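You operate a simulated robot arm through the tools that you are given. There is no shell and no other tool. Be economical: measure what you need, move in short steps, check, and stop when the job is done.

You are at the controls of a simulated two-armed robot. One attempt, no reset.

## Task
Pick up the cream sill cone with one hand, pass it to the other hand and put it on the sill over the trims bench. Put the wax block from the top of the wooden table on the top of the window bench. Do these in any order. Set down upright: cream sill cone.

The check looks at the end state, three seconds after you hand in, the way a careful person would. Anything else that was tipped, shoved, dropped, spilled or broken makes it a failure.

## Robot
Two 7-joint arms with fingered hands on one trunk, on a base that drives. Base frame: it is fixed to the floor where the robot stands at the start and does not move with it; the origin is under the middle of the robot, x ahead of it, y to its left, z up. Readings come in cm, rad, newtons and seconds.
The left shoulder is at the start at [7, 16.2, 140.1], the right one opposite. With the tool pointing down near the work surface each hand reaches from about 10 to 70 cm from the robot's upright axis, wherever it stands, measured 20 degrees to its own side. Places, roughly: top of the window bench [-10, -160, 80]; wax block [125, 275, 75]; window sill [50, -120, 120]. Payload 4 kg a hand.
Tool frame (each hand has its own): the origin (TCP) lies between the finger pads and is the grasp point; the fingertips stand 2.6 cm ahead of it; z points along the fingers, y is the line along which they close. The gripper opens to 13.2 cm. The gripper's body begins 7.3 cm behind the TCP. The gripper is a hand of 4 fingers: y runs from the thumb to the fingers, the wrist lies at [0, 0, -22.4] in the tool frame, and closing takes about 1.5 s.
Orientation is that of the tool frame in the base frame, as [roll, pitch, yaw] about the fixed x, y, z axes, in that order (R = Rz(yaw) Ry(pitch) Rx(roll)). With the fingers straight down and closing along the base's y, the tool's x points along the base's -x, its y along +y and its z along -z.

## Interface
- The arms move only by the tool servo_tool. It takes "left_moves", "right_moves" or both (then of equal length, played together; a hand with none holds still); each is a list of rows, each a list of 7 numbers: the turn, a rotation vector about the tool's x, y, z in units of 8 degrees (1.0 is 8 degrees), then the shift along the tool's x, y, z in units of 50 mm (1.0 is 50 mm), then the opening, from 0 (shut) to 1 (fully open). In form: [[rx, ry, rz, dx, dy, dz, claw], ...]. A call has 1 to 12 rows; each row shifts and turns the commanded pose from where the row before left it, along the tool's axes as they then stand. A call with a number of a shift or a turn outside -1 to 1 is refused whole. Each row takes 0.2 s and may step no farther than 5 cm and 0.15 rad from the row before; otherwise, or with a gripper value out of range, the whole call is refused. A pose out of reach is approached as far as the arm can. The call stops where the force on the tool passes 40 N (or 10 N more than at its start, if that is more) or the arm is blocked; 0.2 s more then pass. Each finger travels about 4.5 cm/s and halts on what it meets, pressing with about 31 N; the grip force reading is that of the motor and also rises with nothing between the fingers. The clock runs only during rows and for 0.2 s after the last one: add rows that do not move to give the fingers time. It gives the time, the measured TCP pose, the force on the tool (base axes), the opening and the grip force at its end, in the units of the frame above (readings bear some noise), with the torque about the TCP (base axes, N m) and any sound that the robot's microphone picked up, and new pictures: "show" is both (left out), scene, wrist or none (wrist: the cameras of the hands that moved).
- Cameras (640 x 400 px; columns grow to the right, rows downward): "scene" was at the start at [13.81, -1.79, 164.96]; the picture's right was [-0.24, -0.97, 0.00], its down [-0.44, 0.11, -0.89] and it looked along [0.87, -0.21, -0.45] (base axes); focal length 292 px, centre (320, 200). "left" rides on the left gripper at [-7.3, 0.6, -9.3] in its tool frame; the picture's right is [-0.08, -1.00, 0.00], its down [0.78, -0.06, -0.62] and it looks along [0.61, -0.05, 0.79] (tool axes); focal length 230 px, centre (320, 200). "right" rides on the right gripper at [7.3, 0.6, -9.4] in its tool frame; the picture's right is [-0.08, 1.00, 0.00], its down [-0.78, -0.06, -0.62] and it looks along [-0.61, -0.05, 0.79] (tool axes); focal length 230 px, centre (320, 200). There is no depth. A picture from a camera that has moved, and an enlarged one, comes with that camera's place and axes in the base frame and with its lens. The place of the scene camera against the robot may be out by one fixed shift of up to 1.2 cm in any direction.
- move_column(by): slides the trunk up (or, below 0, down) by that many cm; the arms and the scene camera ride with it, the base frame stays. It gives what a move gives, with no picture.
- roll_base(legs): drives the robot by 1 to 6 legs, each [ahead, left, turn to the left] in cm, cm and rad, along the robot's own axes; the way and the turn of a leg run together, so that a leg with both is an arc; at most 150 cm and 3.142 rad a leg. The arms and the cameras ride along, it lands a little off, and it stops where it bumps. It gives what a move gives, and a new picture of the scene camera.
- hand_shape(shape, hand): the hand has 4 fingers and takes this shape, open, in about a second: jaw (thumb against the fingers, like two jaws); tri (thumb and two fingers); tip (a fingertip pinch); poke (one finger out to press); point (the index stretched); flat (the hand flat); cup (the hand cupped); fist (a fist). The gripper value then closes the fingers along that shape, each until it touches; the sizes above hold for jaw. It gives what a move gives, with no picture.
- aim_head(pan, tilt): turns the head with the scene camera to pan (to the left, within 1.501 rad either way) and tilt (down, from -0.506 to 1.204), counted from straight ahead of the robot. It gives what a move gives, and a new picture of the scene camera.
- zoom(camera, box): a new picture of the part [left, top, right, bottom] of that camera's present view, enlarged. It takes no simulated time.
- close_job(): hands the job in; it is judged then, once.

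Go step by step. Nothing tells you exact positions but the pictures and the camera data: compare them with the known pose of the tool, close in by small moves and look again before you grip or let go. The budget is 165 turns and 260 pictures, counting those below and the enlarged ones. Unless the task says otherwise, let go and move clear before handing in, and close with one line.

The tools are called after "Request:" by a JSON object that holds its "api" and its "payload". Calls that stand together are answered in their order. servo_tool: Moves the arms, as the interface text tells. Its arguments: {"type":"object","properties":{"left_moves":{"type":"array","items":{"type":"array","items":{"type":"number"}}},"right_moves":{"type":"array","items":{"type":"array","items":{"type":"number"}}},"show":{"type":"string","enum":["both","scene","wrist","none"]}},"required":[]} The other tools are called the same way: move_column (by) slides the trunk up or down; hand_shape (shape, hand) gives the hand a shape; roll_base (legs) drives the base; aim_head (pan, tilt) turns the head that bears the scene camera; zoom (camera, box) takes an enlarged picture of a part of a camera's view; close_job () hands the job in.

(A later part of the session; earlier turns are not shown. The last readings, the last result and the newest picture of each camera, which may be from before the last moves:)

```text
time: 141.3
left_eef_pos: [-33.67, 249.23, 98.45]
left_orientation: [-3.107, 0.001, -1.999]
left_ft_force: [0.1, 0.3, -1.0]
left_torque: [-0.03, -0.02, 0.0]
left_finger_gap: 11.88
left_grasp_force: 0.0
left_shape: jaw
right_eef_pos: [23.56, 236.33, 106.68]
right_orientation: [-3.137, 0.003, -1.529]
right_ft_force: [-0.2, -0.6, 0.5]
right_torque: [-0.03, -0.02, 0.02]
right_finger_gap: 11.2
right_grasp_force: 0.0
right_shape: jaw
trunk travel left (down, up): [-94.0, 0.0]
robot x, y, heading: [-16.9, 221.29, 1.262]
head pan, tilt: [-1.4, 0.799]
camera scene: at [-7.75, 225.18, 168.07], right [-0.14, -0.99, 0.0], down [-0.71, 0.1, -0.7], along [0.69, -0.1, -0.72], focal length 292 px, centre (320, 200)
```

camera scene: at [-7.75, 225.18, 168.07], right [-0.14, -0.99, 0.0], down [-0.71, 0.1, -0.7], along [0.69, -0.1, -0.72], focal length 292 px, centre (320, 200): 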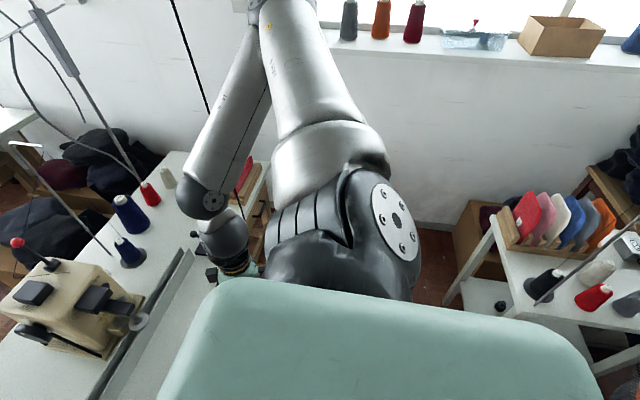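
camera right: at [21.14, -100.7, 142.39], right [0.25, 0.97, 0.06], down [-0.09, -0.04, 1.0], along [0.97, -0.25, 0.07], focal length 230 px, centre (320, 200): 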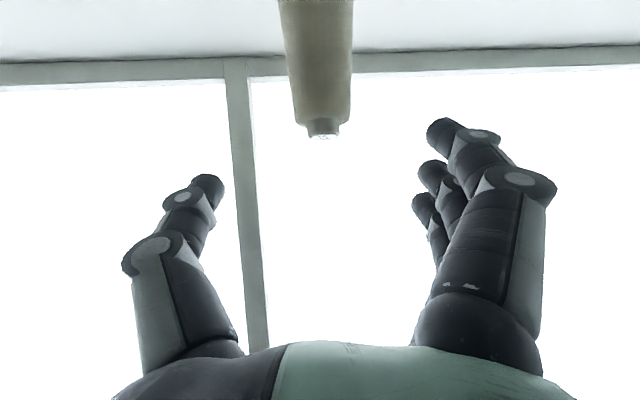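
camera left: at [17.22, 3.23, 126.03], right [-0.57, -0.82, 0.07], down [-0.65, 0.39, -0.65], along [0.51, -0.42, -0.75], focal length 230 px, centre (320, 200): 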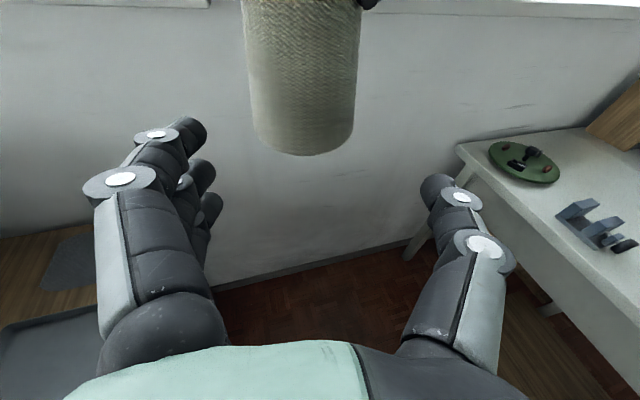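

The wax is confirmed near (118, 273) and the cable near (75, 246). I'll continue strafing right about 95 cm.

Request:
{"api": "roll_base", "payload": {"legs": [[0, -60, 0], [0, -37, 0]]}}

Request:
{"api": "aim_head", "payload": {"pan": 0.1, "tilt": 0.7}}

```text
time: 146.6
left_eef_pos: [59.03, 220.06, 98.47]
left_orientation: [-3.107, 0.002, -1.985]
left_ft_force: [1.2, 0.4, 0.5]
left_torque: [-0.01, -0.01, -0.01]
left_finger_gap: 11.87
left_grasp_force: 0.1
left_shape: jaw
right_eef_pos: [116.41, 208.2, 106.71]
right_orientation: [-3.137, 0.004, -1.514]
right_ft_force: [-1.6, 0.0, 0.5]
right_torque: [0.01, 0.0, -0.04]
right_finger_gap: 11.2
right_grasp_force: 0.0
right_shape: jaw
trunk travel left (down, up): [-94.0, 0.0]
robot x, y, heading: [76.57, 192.29, 1.271]
head pan, tilt: [-1.4, 0.799]
camera scene: at [85.18, 196.53, 168.09], right [-0.12, -0.99, 0.0], down [-0.71, 0.09, -0.7], along [0.69, -0.09, -0.72], focal length 292 px, centre (320, 200)
```

scene: 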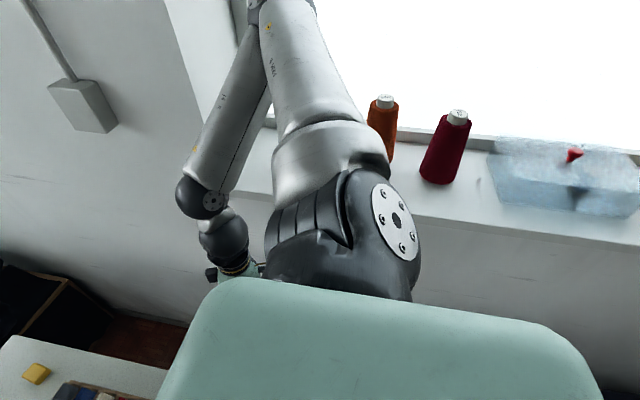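

```text
time: 148.2
left_eef_pos: [59.14, 220.13, 98.44]
left_orientation: [-3.109, 0.002, -1.986]
left_ft_force: [-0.9, -0.3, -0.1]
left_torque: [0.01, 0.01, -0.01]
left_finger_gap: 11.86
left_grasp_force: 0.1
left_shape: jaw
right_eef_pos: [116.65, 208.05, 106.76]
right_orientation: [-3.139, 0.004, -1.515]
right_ft_force: [0.1, 0.0, 0.1]
right_torque: [-0.01, 0.02, 0.03]
right_finger_gap: 11.16
right_grasp_force: 0.0
right_shape: jaw
trunk travel left (down, up): [-94.0, 0.0]
robot x, y, heading: [76.1, 192.49, 1.28]
head pan, tilt: [0.099, 0.7]
camera scene: at [79.13, 205.77, 168.89], right [0.98, -0.2, 0.0], down [-0.13, -0.63, -0.76], along [0.15, 0.75, -0.64], focal length 292 px, centre (320, 200)
```

scene: 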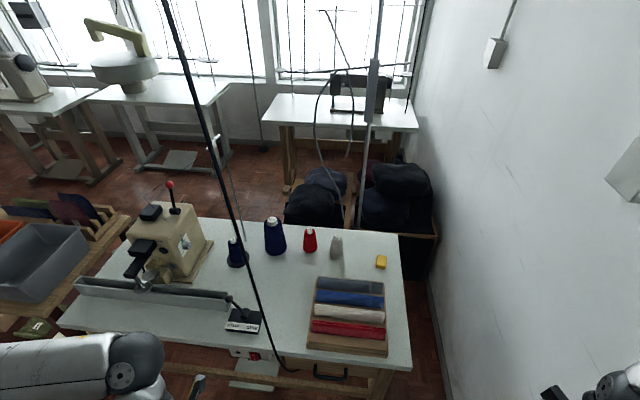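

I have a clear view of the wax and table. I'll zoom in for the wax orientation, then creep forward 12 cm and lower the trunk for reach.

Request:
{"api": "zoom", "payload": {"camera": "scene", "box": [330, 225, 430, 300]}}

Request:
{"api": "roll_base", "payload": {"legs": [[12, 0, 0]]}}

Request:
{"api": "move_column", "payload": {"by": -18}}

```text
5.33 times, centred on (380, 262) of scene
camera zoom: at [79.13, 205.77, 168.89], right [0.98, -0.2, 0.0], down [-0.13, -0.63, -0.76], along [0.15, 0.75, -0.64], focal length 1558 px, centre (0, -133)
```

zoom: 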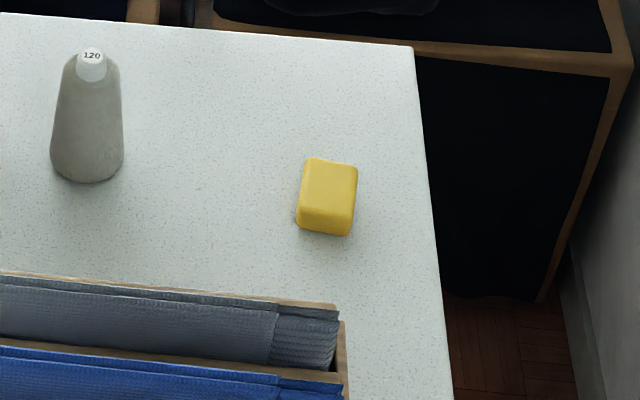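

```text
time: 149.5
left_eef_pos: [62.65, 231.35, 98.52]
left_orientation: [-3.108, 0.004, -1.987]
left_ft_force: [0.1, -0.7, 0.1]
left_torque: [0.04, 0.01, -0.01]
left_finger_gap: 11.87
left_grasp_force: 0.0
left_shape: jaw
right_eef_pos: [120.08, 219.27, 106.87]
right_orientation: [-3.139, 0.005, -1.518]
right_ft_force: [-0.4, -0.1, 0.2]
right_torque: [0.04, 0.0, 0.01]
right_finger_gap: 11.23
right_grasp_force: 0.0
right_shape: jaw
trunk travel left (down, up): [-94.0, 0.0]
robot x, y, heading: [79.56, 203.76, 1.271]
head pan, tilt: [0.099, 0.7]
camera scene: at [82.5, 216.84, 168.93], right [0.98, -0.2, 0.0], down [-0.13, -0.63, -0.77], along [0.15, 0.75, -0.64], focal length 292 px, centre (320, 200)
```

scene: 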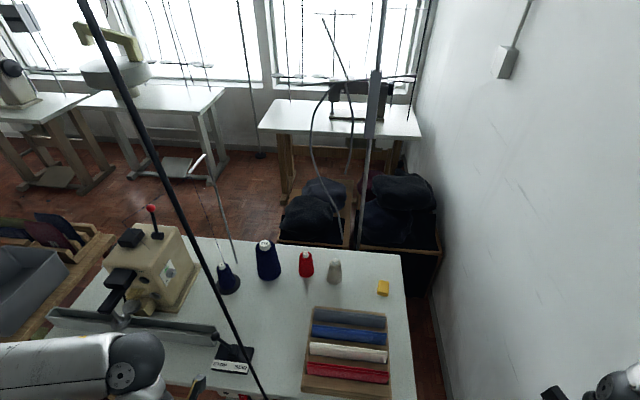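

```text
time: 151.5
left_eef_pos: [62.69, 231.52, 80.47]
left_orientation: [-3.107, 0.002, -1.989]
left_ft_force: [1.3, -0.2, -0.6]
left_torque: [-0.02, 0.0, 0.0]
left_finger_gap: 11.87
left_grasp_force: 0.2
left_shape: jaw
right_eef_pos: [120.19, 219.37, 88.71]
right_orientation: [-3.14, 0.004, -1.516]
right_ft_force: [-0.4, -0.2, 0.3]
right_torque: [0.02, -0.02, -0.02]
right_finger_gap: 11.21
right_grasp_force: 0.0
right_shape: jaw
trunk travel left (down, up): [-76.0, 18.0]
robot x, y, heading: [79.76, 203.59, 1.278]
head pan, tilt: [0.099, 0.7]
```

The wax measures about 4 by 6 cm, with its long side roughly pointing away from me. I'll raise the right hand, align its yaw with the block and tilt it 32° forward for reach.

Request:
{"api": "servo_tool", "payload": {"right_moves": [[0, 0, 0, 0, 0, -0.9, 0.85], [0, 0, 0, 0, 0, -0.9, 0.85], [0, 0, 0, 0, 0, -0.9, 0.85], [0, 0, 1, 0, 0, 0, 0.85], [0, 0, 1, 0, 0, 0, 0.85], [0, 0, 1, 0, 0, 0, 0.85], [0, -1, 0, 0, 0, 0, 0.85], [0, -1, 0, 0, 0, 0, 0.85], [0, -1, 0, 0, 0, 0, 0.85], [0, -1, 0, 0, 0, 0, 0.85], [0, 0, 0, 0, 0, 0, 0.85]], "show": "scene"}}

```text
time: 153.6
left_eef_pos: [62.63, 231.59, 80.33]
left_orientation: [-3.101, 0.002, -1.981]
left_ft_force: [0.4, -0.3, -0.3]
left_torque: [-0.02, -0.01, 0.0]
left_finger_gap: 11.88
left_grasp_force: 0.1
left_shape: jaw
right_eef_pos: [130.78, 228.88, 98.74]
right_orientation: [-2.824, 0.429, -1.63]
right_ft_force: [0.9, -0.1, 0.6]
right_torque: [-0.01, 0.02, 0.0]
right_finger_gap: 11.21
right_grasp_force: 0.0
right_shape: jaw
right hand out of reach, approached as far as the arm can: row 1, 2, 3, 7, 8, 9, 10
trunk travel left (down, up): [-76.0, 18.0]
robot x, y, heading: [80.03, 203.31, 1.283]
head pan, tilt: [0.099, 0.7]
stopped in row 10 (right hand): the arm was blocked; the commanded pose is now the measured one
camera scene: at [82.29, 217.38, 150.84], right [0.98, -0.19, 0.01], down [-0.12, -0.63, -0.76], along [0.15, 0.75, -0.64], focal length 292 px, centre (320, 200)
```

scene: 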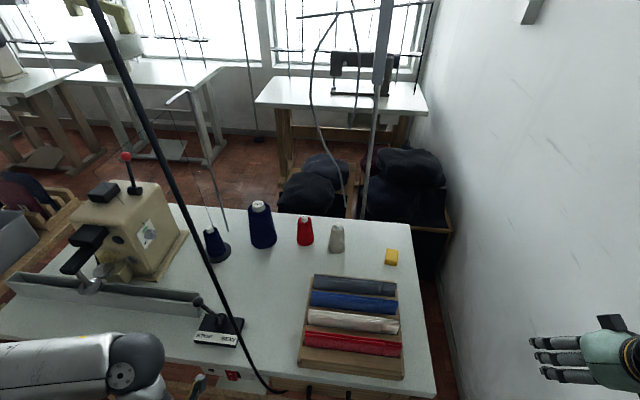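

The right arm got blocked, probably against the wall or sill. I'll look to the right.

Request:
{"api": "aim_head", "payload": {"pan": -1.2, "tilt": 0.6}}

```text
time: 155.0
left_eef_pos: [62.6, 231.59, 80.37]
left_orientation: [-3.102, 0.002, -1.983]
left_ft_force: [-0.6, 1.5, 0.3]
left_torque: [0.0, 0.0, 0.01]
left_finger_gap: 11.88
left_grasp_force: 0.1
left_shape: jaw
right_eef_pos: [130.79, 228.81, 98.7]
right_orientation: [-2.829, 0.422, -1.634]
right_ft_force: [0.0, 0.6, -0.2]
right_torque: [0.03, -0.01, 0.01]
right_finger_gap: 11.22
right_grasp_force: 0.1
right_shape: jaw
trunk travel left (down, up): [-76.0, 18.0]
robot x, y, heading: [79.86, 203.63, 1.275]
head pan, tilt: [-1.201, 0.6]
camera scene: at [89.49, 209.9, 151.82], right [0.08, -1.0, 0.0], down [-0.56, -0.05, -0.83], along [0.83, 0.06, -0.56], focal length 292 px, centre (320, 200)
```

scene: 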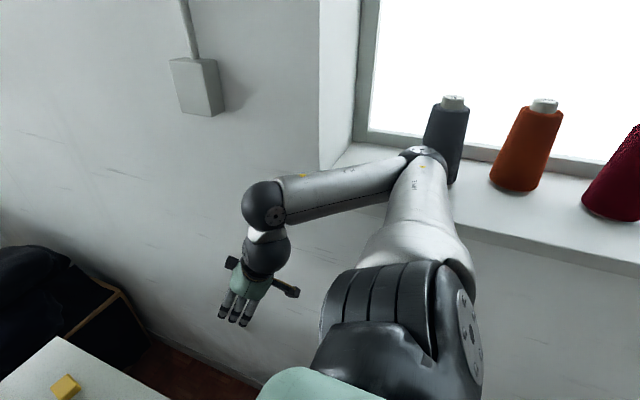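

The elbow sits right over the sill beside the gray spool. I'll zoom to check it isn't touching.

Request:
{"api": "zoom", "payload": {"camera": "scene", "box": [380, 80, 500, 200]}}

```text
3.33 times, centred on (440, 140) of scene
camera zoom: at [89.49, 209.9, 151.82], right [0.08, -1.0, 0.0], down [-0.56, -0.05, -0.83], along [0.83, 0.06, -0.56], focal length 974 px, centre (-80, 400)
```

zoom: 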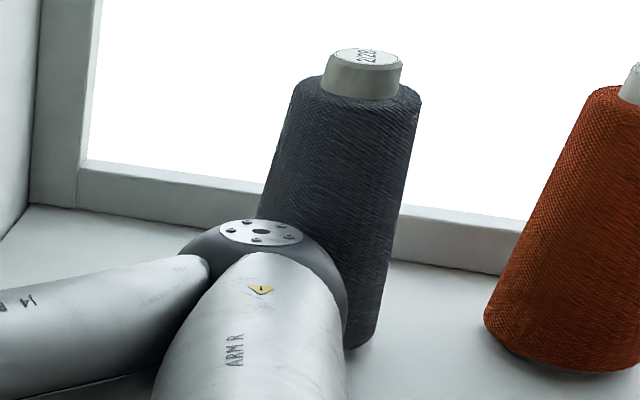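

The gray spool is still upright. I'll strafe left away from the wall to free the elbow.

Request:
{"api": "roll_base", "payload": {"legs": [[0, 14, 0]]}}

Request:
{"api": "zoom", "payload": {"camera": "scene", "box": [320, 60, 560, 220]}}

```text
time: 156.3
left_eef_pos: [49.86, 235.55, 80.49]
left_orientation: [-3.109, 0.004, -1.983]
left_ft_force: [0.3, -0.5, -0.8]
left_torque: [-0.02, 0.03, 0.01]
left_finger_gap: 11.91
left_grasp_force: 0.0
left_shape: jaw
right_eef_pos: [117.8, 232.57, 98.09]
right_orientation: [-2.851, 0.427, -1.652]
right_ft_force: [0.2, 0.6, 0.7]
right_torque: [-0.05, 0.03, 0.0]
right_finger_gap: 11.2
right_grasp_force: 0.0
right_shape: jaw
trunk travel left (down, up): [-76.0, 18.0]
robot x, y, heading: [66.7, 207.76, 1.278]
head pan, tilt: [-1.201, 0.6]
camera scene: at [77.04, 213.57, 151.71], right [0.08, -1.0, 0.0], down [-0.56, -0.04, -0.82], along [0.82, 0.06, -0.57], focal length 292 px, centre (320, 200)
```

scene: 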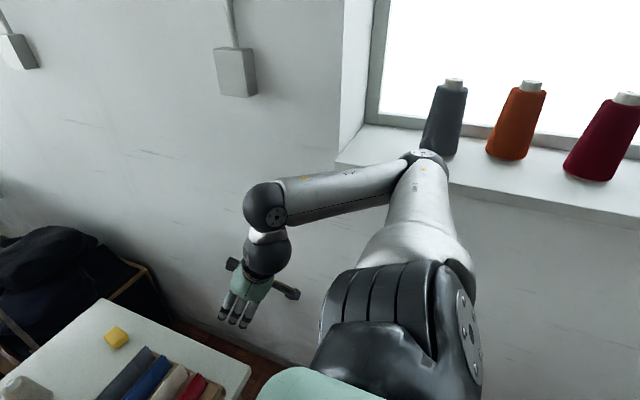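

```text
2.50 times, centred on (440, 140) of scene
camera zoom: at [77.04, 213.57, 151.71], right [0.08, -1.0, 0.0], down [-0.56, -0.04, -0.82], along [0.82, 0.06, -0.57], focal length 730 px, centre (20, 350)
```

zoom: 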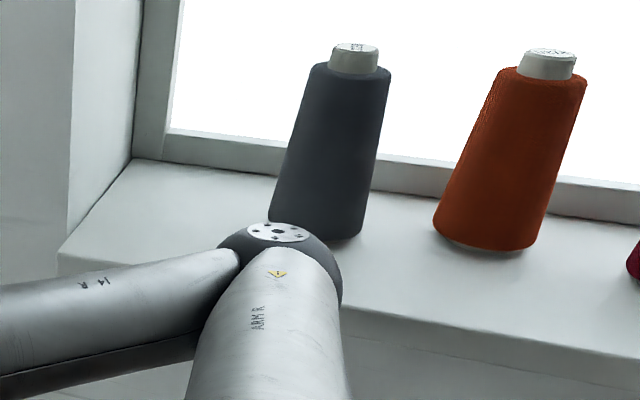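

The elbow is free and the spool is untouched. I'll lower the trunk another 16 cm for reach, keeping the left hand clear of the table, and straighten the right hand's tilt.

Request:
{"api": "servo_tool", "payload": {"left_moves": [[0, 0, 0, 0.1, 0, -0.8, 0.9], [0, 0, 0, 0.1, 0, -0.8, 0.9], [0, 0, 0, 0.1, 0, -0.8, 0.9], [0, 0, 0, 0, 0, 0, 0.9]], "right_moves": [[0, 0, 0, 0, 0, -0.6, 0.85], [0, 0, 0, 0, 0, -0.6, 0.85], [0, 0, 0, 0, 0, -0.6, 0.85], [0, 0, 0, 0, 0, 0, 0.85]], "show": "none"}}

Request:
{"api": "move_column", "payload": {"by": -16}}

Request:
{"api": "servo_tool", "payload": {"right_moves": [[-0.36, -0.22, 0.63, 0, 0, 0, 0.85], [-0.36, -0.22, 0.63, 0, 0, 0, 0.85], [-0.36, -0.22, 0.63, 0, 0, 0, 0.85], [0, 0, 0, 0, 0, 0, 0.85]], "show": "both"}}

```text
time: 157.3
left_eef_pos: [49.71, 239.09, 85.51]
left_orientation: [-3.108, -0.002, -1.983]
left_ft_force: [-0.8, -0.8, 0.0]
left_torque: [-0.02, 0.0, -0.01]
left_finger_gap: 11.85
left_grasp_force: 0.0
left_shape: jaw
left hand out of reach, approached as far as the arm can: row 1, 2, 3
right_eef_pos: [118.7, 232.82, 101.29]
right_orientation: [-2.853, 0.427, -1.649]
right_ft_force: [-0.3, -0.3, 0.6]
right_torque: [0.0, -0.02, -0.01]
right_finger_gap: 11.2
right_grasp_force: 0.0
right_shape: jaw
right hand out of reach, approached as far as the arm can: row 1, 2, 3
trunk travel left (down, up): [-76.0, 18.0]
robot x, y, heading: [66.51, 208.25, 1.277]
head pan, tilt: [-1.201, 0.6]
```

```text
time: 159.2
left_eef_pos: [49.78, 239.18, 69.54]
left_orientation: [-3.106, -0.001, -1.983]
left_ft_force: [0.5, 0.4, 0.8]
left_torque: [0.01, -0.01, 0.03]
left_finger_gap: 11.89
left_grasp_force: 0.1
left_shape: jaw
right_eef_pos: [118.84, 232.92, 85.2]
right_orientation: [-2.852, 0.428, -1.649]
right_ft_force: [0.3, -0.1, 0.6]
right_torque: [0.02, 0.02, -0.03]
right_finger_gap: 11.24
right_grasp_force: 0.1
right_shape: jaw
trunk travel left (down, up): [-60.0, 34.0]
robot x, y, heading: [66.69, 208.15, 1.277]
head pan, tilt: [-1.201, 0.6]
```

```text
time: 160.2
left_eef_pos: [49.74, 239.18, 69.45]
left_orientation: [-3.105, 0.001, -1.982]
left_ft_force: [-0.1, 0.4, -0.7]
left_torque: [-0.01, 0.01, 0.0]
left_finger_gap: 11.87
left_grasp_force: 0.1
left_shape: jaw
right_eef_pos: [118.85, 232.89, 85.29]
right_orientation: [-3.137, 0.558, -1.93]
right_ft_force: [0.0, 0.4, 0.4]
right_torque: [-0.01, 0.0, -0.01]
right_finger_gap: 11.21
right_grasp_force: 0.2
right_shape: jaw
trunk travel left (down, up): [-60.0, 34.0]
robot x, y, heading: [66.97, 207.46, 1.28]
head pan, tilt: [-1.201, 0.6]
camera scene: at [76.87, 213.59, 135.76], right [0.08, -1.0, 0.0], down [-0.56, -0.04, -0.83], along [0.82, 0.06, -0.56], focal length 292 px, centre (320, 200)
camera right: at [114.24, 222.65, 89.38], right [-0.91, 0.41, 0.04], down [0.17, 0.3, 0.94], along [0.38, 0.86, -0.34], focal length 230 px, centre (320, 200)
```

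scene: 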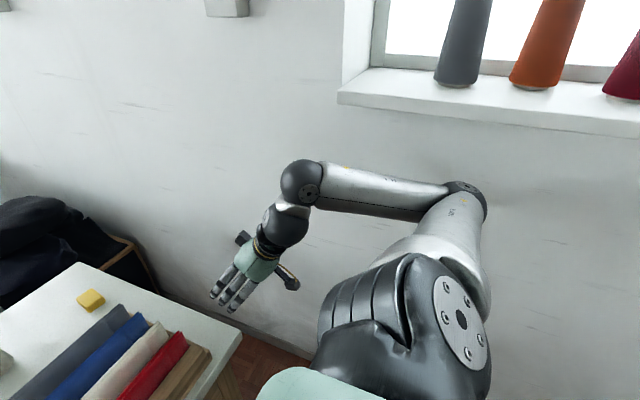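
right: 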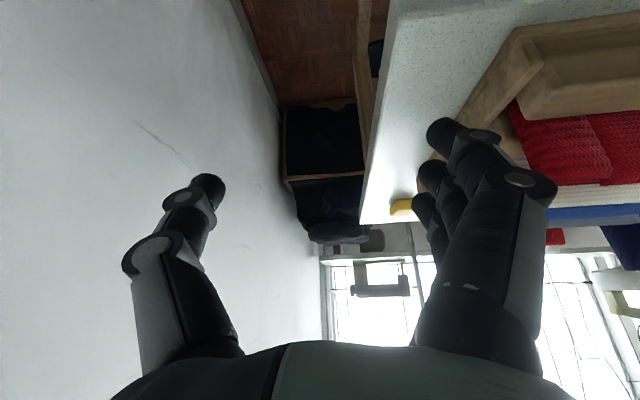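

The hand is oriented well, in line with the block. I'm raising it above the fabric stack and moving forward to a point above and before the wax.

Request:
{"api": "servo_tool", "payload": {"right_moves": [[0, 0, 0, -0.49, 0, -0.79, 0.85], [0, 0, 0, -0.49, 0, -0.79, 0.85], [0, 0, 0, -0.49, 0, -0.79, 0.85], [0, 0, 0, -0.57, 0.344, 0.356, 0.85], [0, 0, 0, -0.57, 0.344, 0.356, 0.85], [0, 0, 0, -0.57, 0.344, 0.356, 0.85], [0, 0, 0, -0.57, 0.344, 0.356, 0.85], [0, 0, 0, -0.57, 0.344, 0.356, 0.85], [0, 0, 0, -0.57, 0.344, 0.356, 0.85], [0, 0, 0, -0.57, 0.344, 0.356, 0.85], [0, 0, 0, -0.57, 0.344, 0.356, 0.85], [0, 0, 0, -0.57, 0.344, 0.356, 0.85]], "show": "wrist"}}

Request:
{"api": "aim_head", "payload": {"pan": -0.4, "tilt": 0.6}}

```text
time: 162.8
left_eef_pos: [49.63, 239.39, 69.4]
left_orientation: [-3.105, -0.004, -1.983]
left_ft_force: [-0.1, -0.5, 0.1]
left_torque: [0.0, -0.03, -0.01]
left_finger_gap: 11.86
left_grasp_force: 0.0
left_shape: jaw
right_eef_pos: [115.97, 268.2, 93.95]
right_orientation: [-3.135, 0.557, -1.931]
right_ft_force: [-0.5, 0.3, -0.8]
right_torque: [-0.02, 0.03, -0.04]
right_finger_gap: 11.21
right_grasp_force: 0.0
right_shape: jaw
right hand out of reach, approached as far as the arm can: row 2, 3
trunk travel left (down, up): [-60.0, 34.0]
robot x, y, heading: [66.54, 207.55, 1.28]
head pan, tilt: [-1.201, 0.6]
camera right: at [111.53, 257.96, 98.01], right [-0.91, 0.41, 0.04], down [0.17, 0.3, 0.94], along [0.38, 0.86, -0.34], focal length 230 px, centre (320, 200)
```

right: 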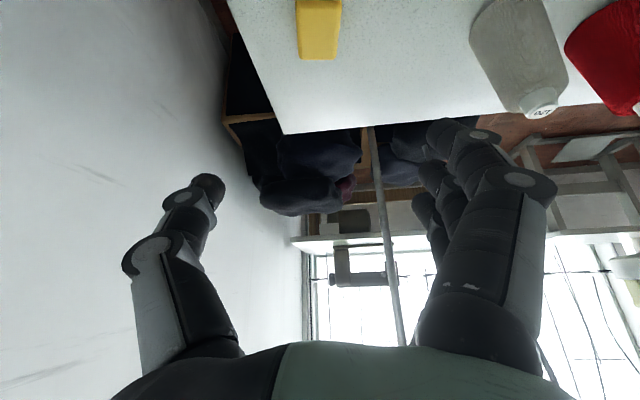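

```text
time: 163.9
left_eef_pos: [49.68, 239.26, 69.51]
left_orientation: [-3.107, 0.0, -1.982]
left_ft_force: [-0.1, -0.1, -0.5]
left_torque: [-0.02, 0.0, -0.02]
left_finger_gap: 11.86
left_grasp_force: 0.0
left_shape: jaw
right_eef_pos: [116.07, 267.94, 93.9]
right_orientation: [-3.135, 0.559, -1.93]
right_ft_force: [-0.5, 0.2, 0.0]
right_torque: [-0.02, 0.02, 0.0]
right_finger_gap: 11.23
right_grasp_force: 0.0
right_shape: jaw
trunk travel left (down, up): [-60.0, 34.0]
robot x, y, heading: [67.07, 207.44, 1.278]
head pan, tilt: [-0.4, 0.6]
camera scene: at [73.72, 219.65, 135.76], right [0.77, -0.64, 0.0], down [-0.36, -0.43, -0.82], along [0.53, 0.63, -0.57], focal length 292 px, centre (320, 200)
```

scene: 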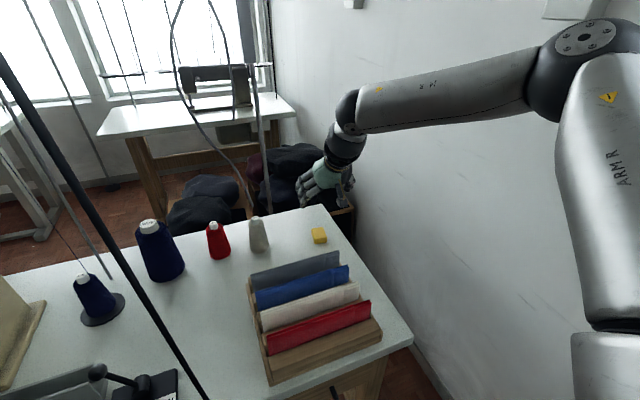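

The wax is centred between the fingers. I'm descending to just above the table.

Request:
{"api": "servo_tool", "payload": {"right_moves": [[0, 0, 0, 0.253, 0.025, 0.69, 0.85], [0, 0, 0, 0.253, 0.025, 0.69, 0.85], [0, 0, 0, 0.253, 0.025, 0.69, 0.85], [0, 0, 0, 0.25, 0.025, 0.66, 0.85], [0, 0, 0, 0, 0, 0, 0.85]], "show": "both"}}

```text
time: 165.1
left_eef_pos: [49.59, 239.22, 69.38]
left_orientation: [-3.106, 0.0, -1.982]
left_ft_force: [-0.6, -0.1, -0.2]
left_torque: [-0.02, 0.01, 0.03]
left_finger_gap: 11.86
left_grasp_force: 0.0
left_shape: jaw
right_eef_pos: [116.97, 268.15, 81.27]
right_orientation: [-3.139, 0.561, -1.93]
right_ft_force: [0.7, 0.3, -0.2]
right_torque: [0.01, -0.03, -0.02]
right_finger_gap: 11.21
right_grasp_force: 0.0
right_shape: jaw
right hand out of reach, approached as far as the arm can: row 3, 4
trunk travel left (down, up): [-60.0, 34.0]
robot x, y, heading: [66.75, 208.0, 1.281]
head pan, tilt: [-0.4, 0.6]
camera scene: at [73.69, 219.7, 135.75], right [0.77, -0.64, 0.0], down [-0.36, -0.44, -0.82], along [0.53, 0.63, -0.57], focal length 292 px, centre (320, 200)
camera right: at [112.59, 258.01, 85.33], right [-0.91, 0.41, 0.04], down [0.17, 0.3, 0.94], along [0.38, 0.86, -0.34], focal length 230 px, centre (320, 200)
```

scene: 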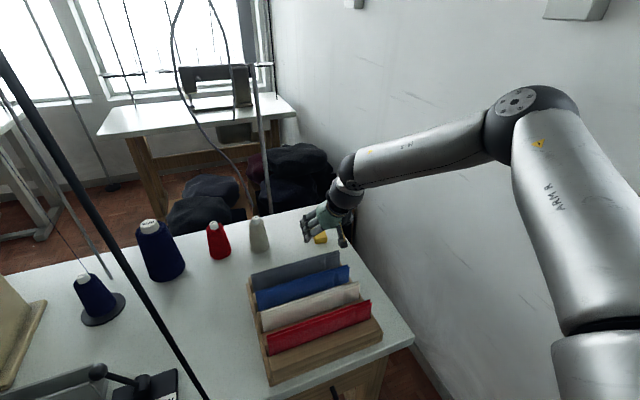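
right: 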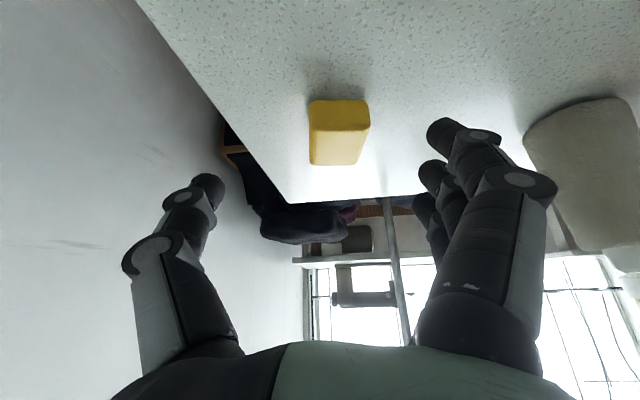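

The arm is at full stretch about 3 cm short. I'll creep the base forward 3 cm and shift the hand 1 cm sideways, then lower with the trunk.

Request:
{"api": "roll_base", "payload": {"legs": [[3, 0, 0]]}}

Request:
{"api": "servo_tool", "payload": {"right_moves": [[0, 0, 0, 0, 0.2, 0, 0.85], [0, 0, 0, 0, 0, 0, 0.85]], "show": "wrist"}}

```text
time: 165.9
left_eef_pos: [50.4, 241.89, 69.51]
left_orientation: [-3.107, -0.001, -1.983]
left_ft_force: [0.6, 0.5, 0.2]
left_torque: [0.02, 0.01, 0.0]
left_finger_gap: 11.84
left_grasp_force: 0.1
left_shape: jaw
right_eef_pos: [117.95, 270.89, 81.34]
right_orientation: [-3.137, 0.56, -1.93]
right_ft_force: [1.1, 0.4, -0.4]
right_torque: [-0.01, -0.02, 0.02]
right_finger_gap: 11.21
right_grasp_force: 0.1
right_shape: jaw
trunk travel left (down, up): [-60.0, 34.0]
robot x, y, heading: [67.24, 210.55, 1.272]
head pan, tilt: [-0.4, 0.6]
camera scene: at [74.5, 222.35, 135.77], right [0.77, -0.64, 0.0], down [-0.36, -0.43, -0.83], along [0.53, 0.64, -0.56], focal length 292 px, centre (320, 200)
```

scene: 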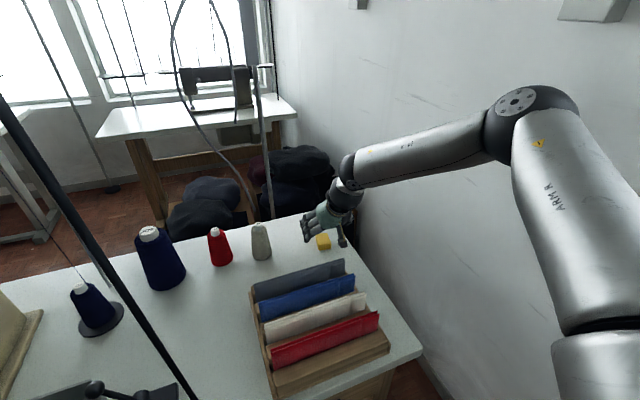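

```text
time: 166.5
left_eef_pos: [50.31, 241.94, 69.47]
left_orientation: [-3.106, -0.001, -1.982]
left_ft_force: [0.1, -0.4, 0.4]
left_torque: [-0.02, 0.01, -0.02]
left_finger_gap: 11.88
left_grasp_force: 0.0
left_shape: jaw
right_eef_pos: [117.08, 271.14, 81.45]
right_orientation: [-3.14, 0.56, -1.932]
right_ft_force: [0.1, 0.0, -0.4]
right_torque: [-0.02, 0.0, 0.0]
right_finger_gap: 11.23
right_grasp_force: 0.0
right_shape: jaw
right hand out of reach, approached as far as the arm can: row 1
trunk travel left (down, up): [-60.0, 34.0]
robot x, y, heading: [67.48, 210.4, 1.282]
head pan, tilt: [-0.4, 0.6]
camera right: at [112.67, 260.84, 85.56], right [-0.91, 0.41, 0.04], down [0.17, 0.29, 0.94], along [0.38, 0.86, -0.34], focal length 230 px, centre (320, 200)
```

right: 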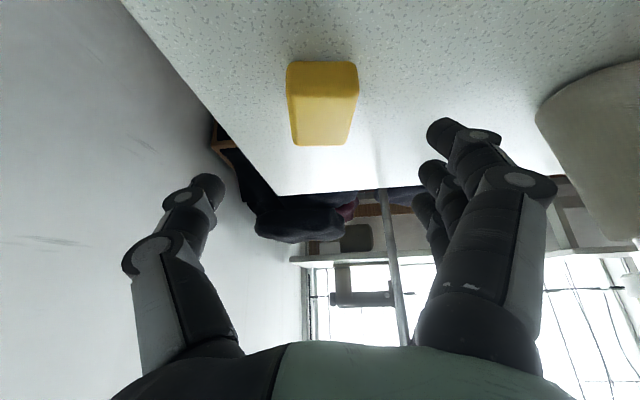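

The wax is centred, and triangulation puts the table near z 74–75. I'm lowering with the trunk in two small steps.

Request:
{"api": "move_column", "payload": {"by": -3}}

Request:
{"api": "servo_tool", "payload": {"right_moves": [[0, 0, 0, 0, 0, 0, 0.85]], "show": "wrist"}}

```text
time: 167.3
left_eef_pos: [50.49, 241.88, 66.67]
left_orientation: [-3.106, -0.001, -1.983]
left_ft_force: [0.4, -0.2, -0.4]
left_torque: [0.02, -0.04, 0.02]
left_finger_gap: 11.86
left_grasp_force: 0.0
left_shape: jaw
right_eef_pos: [116.98, 270.96, 78.6]
right_orientation: [-3.141, 0.562, -1.931]
right_ft_force: [1.0, 0.7, 0.1]
right_torque: [-0.04, 0.04, 0.0]
right_finger_gap: 11.2
right_grasp_force: 0.0
right_shape: jaw
trunk travel left (down, up): [-57.0, 37.0]
robot x, y, heading: [67.53, 210.27, 1.279]
head pan, tilt: [-0.4, 0.6]
```

```text
time: 167.7
left_eef_pos: [50.46, 241.93, 66.31]
left_orientation: [-3.107, 0.002, -1.982]
left_ft_force: [0.3, -0.5, 0.2]
left_torque: [0.06, -0.02, -0.02]
left_finger_gap: 11.91
left_grasp_force: 0.0
left_shape: jaw
right_eef_pos: [117.1, 270.95, 78.67]
right_orientation: [-3.14, 0.561, -1.931]
right_ft_force: [0.4, 0.8, -0.1]
right_torque: [0.01, -0.02, 0.02]
right_finger_gap: 11.23
right_grasp_force: 0.1
right_shape: jaw
trunk travel left (down, up): [-57.0, 37.0]
robot x, y, heading: [67.64, 210.55, 1.278]
head pan, tilt: [-0.4, 0.6]
camera right: at [112.64, 260.8, 82.62], right [-0.91, 0.41, 0.04], down [0.17, 0.29, 0.94], along [0.38, 0.86, -0.34], focal length 230 px, centre (320, 200)
```

right: 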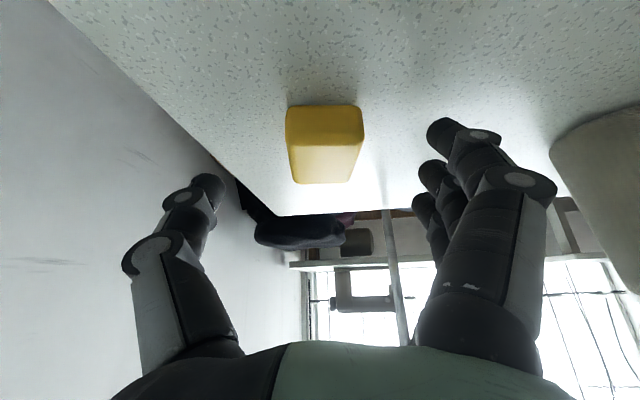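

The fingertips are still about 2 cm above the table. I'm lowering 1.6 cm more, then closing.

Request:
{"api": "move_column", "payload": {"by": -1.6}}

Request:
{"api": "servo_tool", "payload": {"right_moves": [[0, 0, 0, 0, 0, 0, 0.7], [0, 0, 0, 0, 0, 0, 0.5], [0, 0, 0, 0, 0, 0, 0.3], [0, 0, 0, 0, 0, 0, 0.1], [0, 0, 0, 0, 0, 0, 0], [0, 0, 0, 0, 0, 0, 0], [0, 0, 0, 0, 0, 0, 0], [0, 0, 0, 0, 0, 0, 0], [0, 0, 0, 0, 0, 0, 0]], "show": "wrist"}}

```text
time: 168.3
left_eef_pos: [50.52, 241.9, 64.93]
left_orientation: [-3.105, 0.001, -1.983]
left_ft_force: [0.4, 0.4, -0.1]
left_torque: [0.02, 0.01, -0.01]
left_finger_gap: 11.88
left_grasp_force: 0.1
left_shape: jaw
right_eef_pos: [117.13, 271.12, 77.56]
right_orientation: [3.14, 0.572, -1.934]
right_ft_force: [5.1, 1.1, 21.8]
right_torque: [0.39, 1.35, -0.19]
right_finger_gap: 11.17
right_grasp_force: 0.2
right_shape: jaw
trunk travel left (down, up): [-55.4, 38.6]
robot x, y, heading: [67.75, 210.3, 1.275]
head pan, tilt: [-0.4, 0.6]
```

```text
time: 170.3
left_eef_pos: [50.32, 241.77, 64.94]
left_orientation: [-3.104, 0.003, -1.981]
left_ft_force: [0.9, 0.2, 0.9]
left_torque: [0.01, -0.05, 0.0]
left_finger_gap: 11.85
left_grasp_force: 0.2
left_shape: jaw
right_eef_pos: [116.73, 271.08, 77.58]
right_orientation: [3.14, 0.568, -1.927]
right_ft_force: [-5.0, 5.6, 27.2]
right_torque: [0.68, 1.66, -0.29]
right_finger_gap: 4.12
right_grasp_force: 30.9
right_shape: jaw
trunk travel left (down, up): [-55.4, 38.6]
robot x, y, heading: [67.39, 210.1, 1.283]
head pan, tilt: [-0.4, 0.6]
camera right: at [112.27, 260.86, 81.48], right [-0.91, 0.41, 0.04], down [0.17, 0.29, 0.94], along [0.37, 0.87, -0.33], focal length 230 px, centre (320, 200)
```

right: 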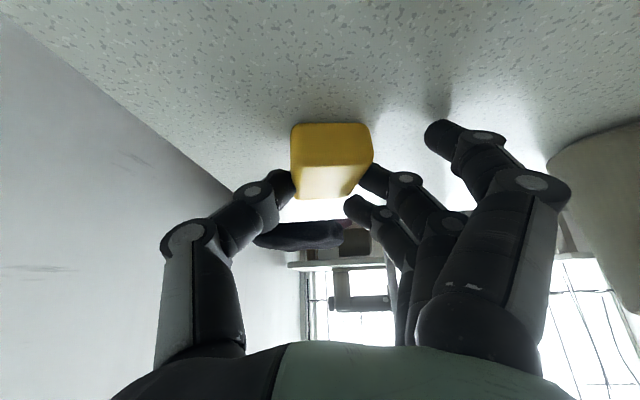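

Fingertips are pressing on the table, but the thumb and two fingers hold the block. I'm lifting with the trunk.

Request:
{"api": "move_column", "payload": {"by": 3}}

Request:
{"api": "servo_tool", "payload": {"right_moves": [[0, 0, 0, 0, 0, 0, 0], [0, 0, 0, 0, 0, 0, 0], [0, 0, 0, 0, 0, 0, 0]], "show": "wrist"}}

```text
time: 171.1
left_eef_pos: [50.43, 242.05, 67.83]
left_orientation: [-3.107, -0.002, -1.981]
left_ft_force: [0.0, -0.5, -0.2]
left_torque: [0.0, -0.01, -0.02]
left_finger_gap: 11.86
left_grasp_force: 0.0
left_shape: jaw
right_eef_pos: [117.05, 270.88, 79.75]
right_orientation: [-3.137, 0.556, -1.929]
right_ft_force: [-0.9, 0.3, -0.2]
right_torque: [0.03, -0.02, 0.0]
right_finger_gap: 3.4
right_grasp_force: 30.7
right_shape: jaw
trunk travel left (down, up): [-58.4, 35.6]
robot x, y, heading: [67.63, 210.3, 1.278]
head pan, tilt: [-0.4, 0.6]
```

```text
time: 171.9
left_eef_pos: [50.5, 241.92, 67.85]
left_orientation: [-3.106, 0.0, -1.983]
left_ft_force: [0.6, 0.4, 0.7]
left_torque: [0.01, -0.01, 0.0]
left_finger_gap: 11.88
left_grasp_force: 0.1
left_shape: jaw
right_eef_pos: [117.13, 271.05, 79.84]
right_orientation: [-3.141, 0.56, -1.93]
right_ft_force: [0.0, -0.2, -0.9]
right_torque: [0.0, 0.0, 0.02]
right_finger_gap: 3.41
right_grasp_force: 31.5
right_shape: jaw
trunk travel left (down, up): [-58.4, 35.6]
robot x, y, heading: [67.45, 210.06, 1.273]
head pan, tilt: [-0.4, 0.6]
camera right: at [112.64, 260.8, 84.02], right [-0.91, 0.41, 0.04], down [0.17, 0.29, 0.94], along [0.38, 0.86, -0.34], focal length 230 px, centre (320, 200)
```

right: 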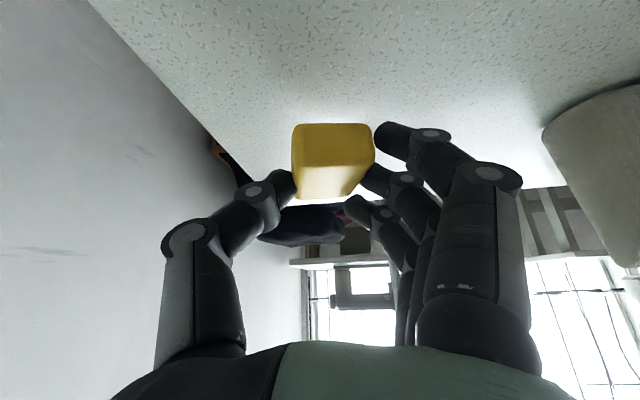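

The block is held and lifted. I'm raising the trunk, then drawing the hand back over the fabric stack.

Request:
{"api": "move_column", "payload": {"by": 17}}

Request:
{"api": "servo_tool", "payload": {"right_moves": [[0, 0, 0, 0.55, -0.1, -0.55, 0], [0, 0, 0, 0.6, -0.1, -0.5, 0], [0, 0, 0, 0.7, -0.13, -0.436, 0], [0, 0, 0, 0.7, -0.13, -0.436, 0], [0, 0, 0, 0.7, -0.13, -0.436, 0], [0, 0, 0, 0.7, -0.13, -0.436, 0], [0, 0, 0, 0.7, -0.13, -0.436, 0], [0, 0, 0, 0.7, -0.13, -0.436, 0], [0, 0, 0, 0, 0, 0, 0]], "show": "both"}}

```text
time: 173.8
left_eef_pos: [50.43, 241.97, 84.93]
left_orientation: [-3.108, -0.003, -1.982]
left_ft_force: [0.2, 0.2, -0.6]
left_torque: [0.03, -0.02, -0.02]
left_finger_gap: 11.87
left_grasp_force: 0.1
left_shape: jaw
right_eef_pos: [117.04, 271.0, 96.98]
right_orientation: [-3.14, 0.56, -1.931]
right_ft_force: [0.4, -0.3, -0.4]
right_torque: [0.01, -0.04, -0.04]
right_finger_gap: 3.41
right_grasp_force: 31.3
right_shape: jaw
trunk travel left (down, up): [-75.4, 18.6]
robot x, y, heading: [67.54, 210.49, 1.279]
head pan, tilt: [-0.4, 0.6]
```

```text
time: 175.8
left_eef_pos: [50.5, 241.94, 84.94]
left_orientation: [-3.107, 0.0, -1.98]
left_ft_force: [-0.6, 0.2, -0.3]
left_torque: [-0.01, 0.02, 0.03]
left_finger_gap: 11.88
left_grasp_force: 0.0
left_shape: jaw
right_eef_pos: [111.08, 242.96, 98.41]
right_orientation: [-3.14, 0.561, -1.93]
right_ft_force: [0.6, 0.3, -0.6]
right_torque: [-0.02, 0.0, -0.01]
right_finger_gap: 3.39
right_grasp_force: 31.3
right_shape: jaw
right hand out of reach, approached as far as the arm can: row 8
trunk travel left (down, up): [-75.4, 18.6]
robot x, y, heading: [67.5, 210.09, 1.279]
head pan, tilt: [-0.4, 0.6]
camera scene: at [74.54, 222.44, 151.16], right [0.77, -0.64, 0.0], down [-0.36, -0.44, -0.82], along [0.53, 0.64, -0.57], focal length 292 px, centre (320, 200)
camera right: at [106.65, 232.77, 102.44], right [-0.91, 0.41, 0.04], down [0.17, 0.29, 0.94], along [0.38, 0.86, -0.34], focal length 230 px, centre (320, 200)
```

scene: 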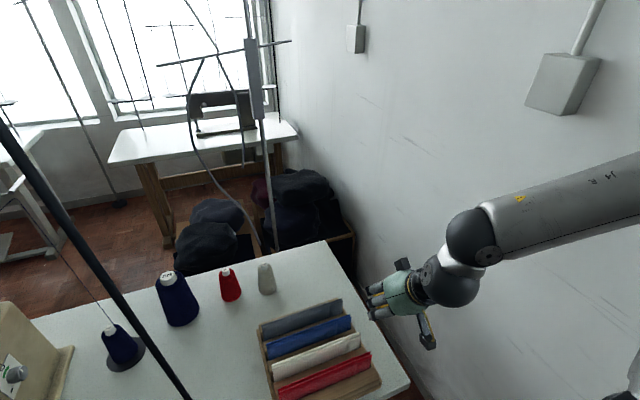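
right: 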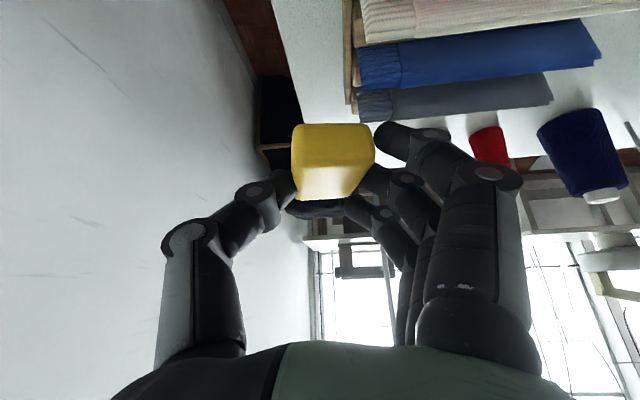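

The block is secure. The hand still sticks out ahead too far to pass the cable, so I'll raise the trunk, lower the hand relative to the shoulder and pull it in.

Request:
{"api": "move_column", "payload": {"by": 18}}

Request:
{"api": "servo_tool", "payload": {"right_moves": [[0, 1, 0, 0.3, 0, 0.4, 0], [0, 1, 0, 0.3, 0, 0.4, 0], [0, 1, 0, 0.3, 0, 0.4, 0], [0, 1, 0, 0.3, 0, 0.4, 0], [0, 0, 0, 0.6, 0, 0.2, 0], [0, 0, 0, 0.6, 0, 0.2, 0], [0, 0, 0, 0.6, 0, 0, 0], [0, 0, 0, 0.6, 0, 0, 0], [0, 0, 0, 0, 0, 0, 0]], "show": "scene"}}

```text
time: 177.8
left_eef_pos: [50.36, 241.85, 102.83]
left_orientation: [-3.108, -0.001, -1.982]
left_ft_force: [0.4, -0.4, -0.2]
left_torque: [0.01, 0.02, -0.03]
left_finger_gap: 11.9
left_grasp_force: 0.1
left_shape: jaw
right_eef_pos: [111.08, 242.94, 116.36]
right_orientation: [-3.14, 0.559, -1.93]
right_ft_force: [0.3, 0.3, -1.4]
right_torque: [-0.01, -0.01, 0.0]
right_finger_gap: 3.39
right_grasp_force: 31.3
right_shape: jaw
trunk travel left (down, up): [-93.4, 0.6]
robot x, y, heading: [68.04, 210.48, 1.275]
head pan, tilt: [-0.4, 0.6]
```

```text
time: 179.8
left_eef_pos: [50.5, 241.86, 102.9]
left_orientation: [-3.105, 0.001, -1.982]
left_ft_force: [0.1, -0.2, 0.6]
left_torque: [0.01, -0.02, -0.01]
left_finger_gap: 11.9
left_grasp_force: 0.1
left_shape: jaw
right_eef_pos: [105.99, 228.96, 104.83]
right_orientation: [-3.141, 0.001, -1.931]
right_ft_force: [1.3, -1.4, 0.0]
right_torque: [0.02, 0.0, 0.02]
right_finger_gap: 3.38
right_grasp_force: 31.1
right_shape: jaw
trunk travel left (down, up): [-93.4, 0.6]
robot x, y, heading: [67.52, 210.27, 1.28]
head pan, tilt: [-0.4, 0.6]
camera scene: at [74.55, 222.43, 169.16], right [0.77, -0.64, 0.0], down [-0.36, -0.44, -0.82], along [0.53, 0.64, -0.57], focal length 292 px, centre (320, 200)
```

scene: 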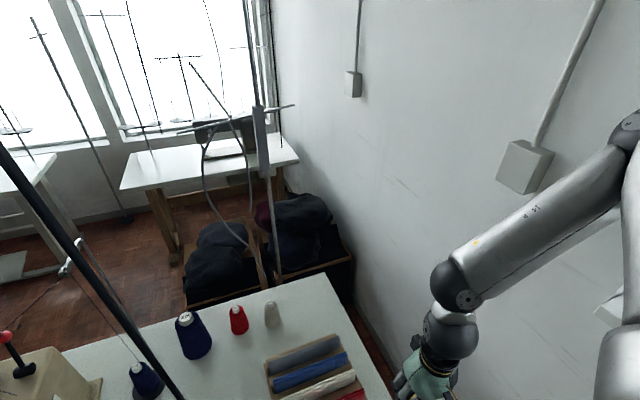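

Tucked in and still gripping. I'm retracing the route: back a little, strafe left past the cable, then out to the open floor.

Request:
{"api": "roll_base", "payload": {"legs": [[-14, 0, 0], [0, 84, 0], [0, 105, 0]]}}

Request:
{"api": "roll_base", "payload": {"legs": [[-118, 33, 0]]}}

```text
time: 190.2
left_eef_pos: [-135.71, 282.02, 102.99]
left_orientation: [-3.105, 0.001, -1.968]
left_ft_force: [-0.1, 0.8, -0.1]
left_torque: [0.0, -0.01, 0.0]
left_finger_gap: 11.83
left_grasp_force: 0.0
left_shape: jaw
right_eef_pos: [-80.06, 269.96, 104.75]
right_orientation: [-3.139, 0.002, -1.916]
right_ft_force: [0.2, -0.1, -1.4]
right_torque: [0.01, -0.01, 0.02]
right_finger_gap: 3.4
right_grasp_force: 31.6
right_shape: jaw
trunk travel left (down, up): [-93.4, 0.6]
robot x, y, heading: [-118.52, 250.75, 1.299]
head pan, tilt: [-0.4, 0.6]
camera scene: at [-111.28, 262.9, 169.15], right [0.78, -0.63, 0.0], down [-0.35, -0.44, -0.82], along [0.52, 0.64, -0.57], focal length 292 px, centre (320, 200)
```

scene: 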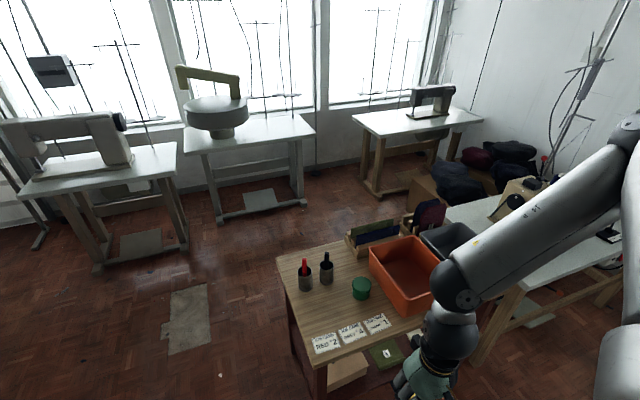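

```text
time: 196.4
left_eef_pos: [-199.16, 175.95, 102.77]
left_orientation: [-3.107, -0.002, -1.934]
left_ft_force: [-0.8, -0.5, -0.2]
left_torque: [-0.02, 0.03, 0.02]
left_finger_gap: 11.86
left_grasp_force: 0.2
left_shape: jaw
right_eef_pos: [-143.17, 165.63, 104.71]
right_orientation: [-3.141, 0.001, -1.886]
right_ft_force: [-0.8, -0.8, -0.5]
right_torque: [-0.03, 0.02, 0.02]
right_finger_gap: 3.4
right_grasp_force: 30.7
right_shape: jaw
trunk travel left (down, up): [-93.4, 0.6]
robot x, y, heading: [-180.86, 145.43, 1.322]
head pan, tilt: [-0.4, 0.6]
camera scene: at [-174.28, 157.57, 169.15], right [0.8, -0.6, 0.0], down [-0.34, -0.45, -0.82], along [0.5, 0.66, -0.57], focal length 292 px, centre (320, 200)
```

scene: 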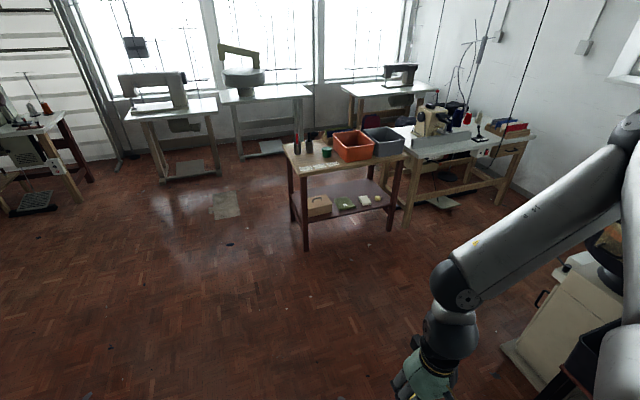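

Back on the open floor with the wax held. I'll turn towards the right side of the room and look for a way to the window bench front.

Request:
{"api": "roll_base", "payload": {"legs": [[0, 0, -2.3]]}}

Request:
{"api": "aim_head", "payload": {"pan": 0.0, "tilt": 0.35}}

```text
time: 202.3
left_eef_pos: [-145.63, 138.64, 102.85]
left_orientation: [-3.107, 0.001, 2.05]
left_ft_force: [0.7, -0.2, -0.2]
left_torque: [0.0, -0.02, -0.01]
left_finger_gap: 11.9
left_grasp_force: 0.1
left_shape: jaw
right_eef_pos: [-190.39, 103.69, 104.7]
right_orientation: [-3.139, 0.002, 2.102]
right_ft_force: [0.7, 0.4, -1.0]
right_torque: [0.01, 0.01, 0.01]
right_finger_gap: 3.36
right_grasp_force: 30.7
right_shape: jaw
trunk travel left (down, up): [-93.4, 0.6]
robot x, y, heading: [-180.7, 145.3, -0.97]
head pan, tilt: [-0.4, 0.6]
camera scene: at [-176.28, 132.75, 169.16], right [-0.98, -0.2, 0.0], down [-0.11, 0.55, -0.82], along [0.16, -0.81, -0.57], focal length 292 px, centre (320, 200)
```

scene: 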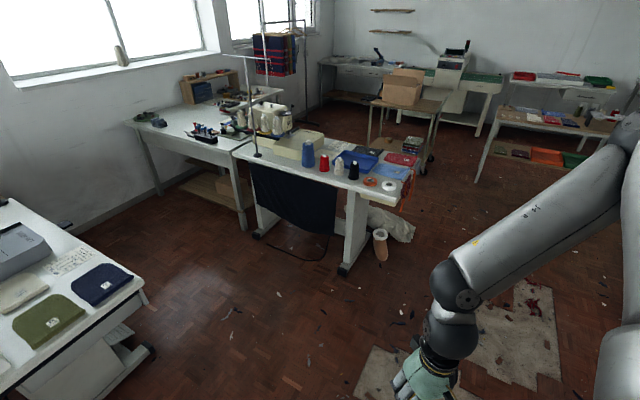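

```text
time: 203.1
left_eef_pos: [-145.44, 138.61, 102.96]
left_orientation: [-3.106, 0.001, 2.052]
left_ft_force: [0.2, 0.9, -0.1]
left_torque: [-0.01, -0.03, 0.01]
left_finger_gap: 11.87
left_grasp_force: 0.1
left_shape: jaw
right_eef_pos: [-190.37, 103.49, 104.82]
right_orientation: [-3.141, 0.001, 2.101]
right_ft_force: [-0.3, 0.8, -1.1]
right_torque: [0.0, 0.04, -0.01]
right_finger_gap: 3.37
right_grasp_force: 31.1
right_shape: jaw
trunk travel left (down, up): [-93.4, 0.6]
robot x, y, heading: [-180.97, 145.43, -0.97]
head pan, tilt: [0.0, 0.351]
camera scene: at [-172.82, 133.7, 171.43], right [-0.83, -0.56, 0.0], down [-0.19, 0.28, -0.94], along [0.53, -0.78, -0.34], focal length 292 px, centre (320, 200)
```

scene: 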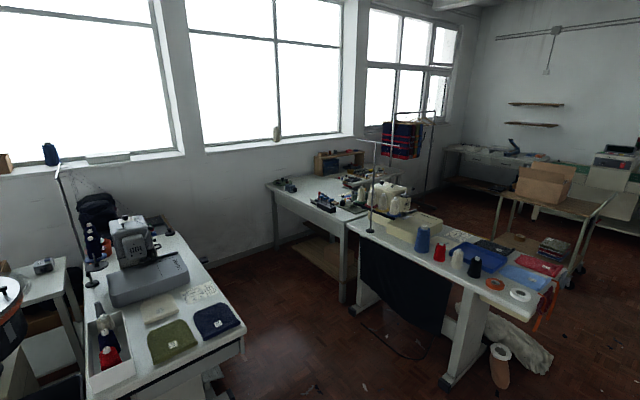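

I'll zoom in on the window bench area and the passage around the serger bench.

Request:
{"api": "aim_head", "payload": {"pan": -0.3, "tilt": 0.4}}

Request:
{"api": "zoom", "payload": {"camera": "scene", "box": [120, 50, 460, 260]}}

```text
time: 203.9
left_eef_pos: [-145.69, 138.59, 102.87]
left_orientation: [-3.107, 0.0, 2.052]
left_ft_force: [0.6, -0.9, -0.2]
left_torque: [-0.01, 0.01, 0.0]
left_finger_gap: 11.87
left_grasp_force: 0.1
left_shape: jaw
right_eef_pos: [-190.49, 103.52, 104.71]
right_orientation: [-3.14, 0.001, 2.101]
right_ft_force: [0.8, -0.2, -0.5]
right_torque: [-0.02, 0.01, 0.04]
right_finger_gap: 3.38
right_grasp_force: 30.8
right_shape: jaw
trunk travel left (down, up): [-93.4, 0.6]
robot x, y, heading: [-180.86, 145.22, -0.969]
head pan, tilt: [-0.3, 0.4]
camera scene: at [-175.32, 132.55, 170.98], right [-0.96, -0.29, 0.0], down [-0.11, 0.37, -0.92], along [0.27, -0.88, -0.39], focal length 292 px, centre (320, 200)
```

scene: 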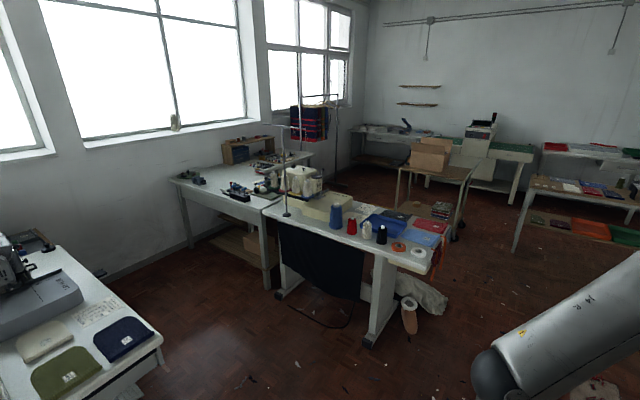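

```text
1.88 times, centred on (290, 155) of scene
camera zoom: at [-175.32, 132.55, 170.98], right [-0.96, -0.29, 0.0], down [-0.11, 0.37, -0.92], along [0.27, -0.88, -0.39], focal length 550 px, centre (376, 285)
```

zoom: 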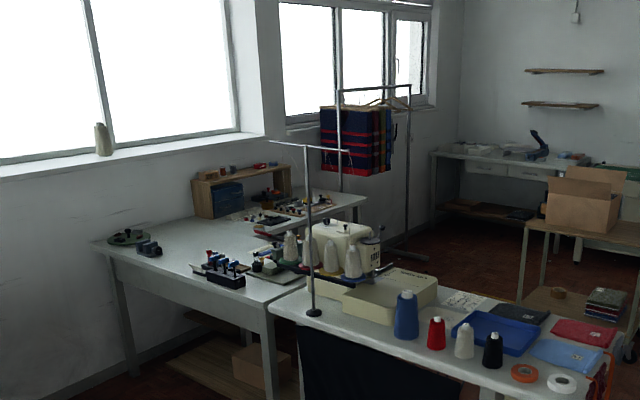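

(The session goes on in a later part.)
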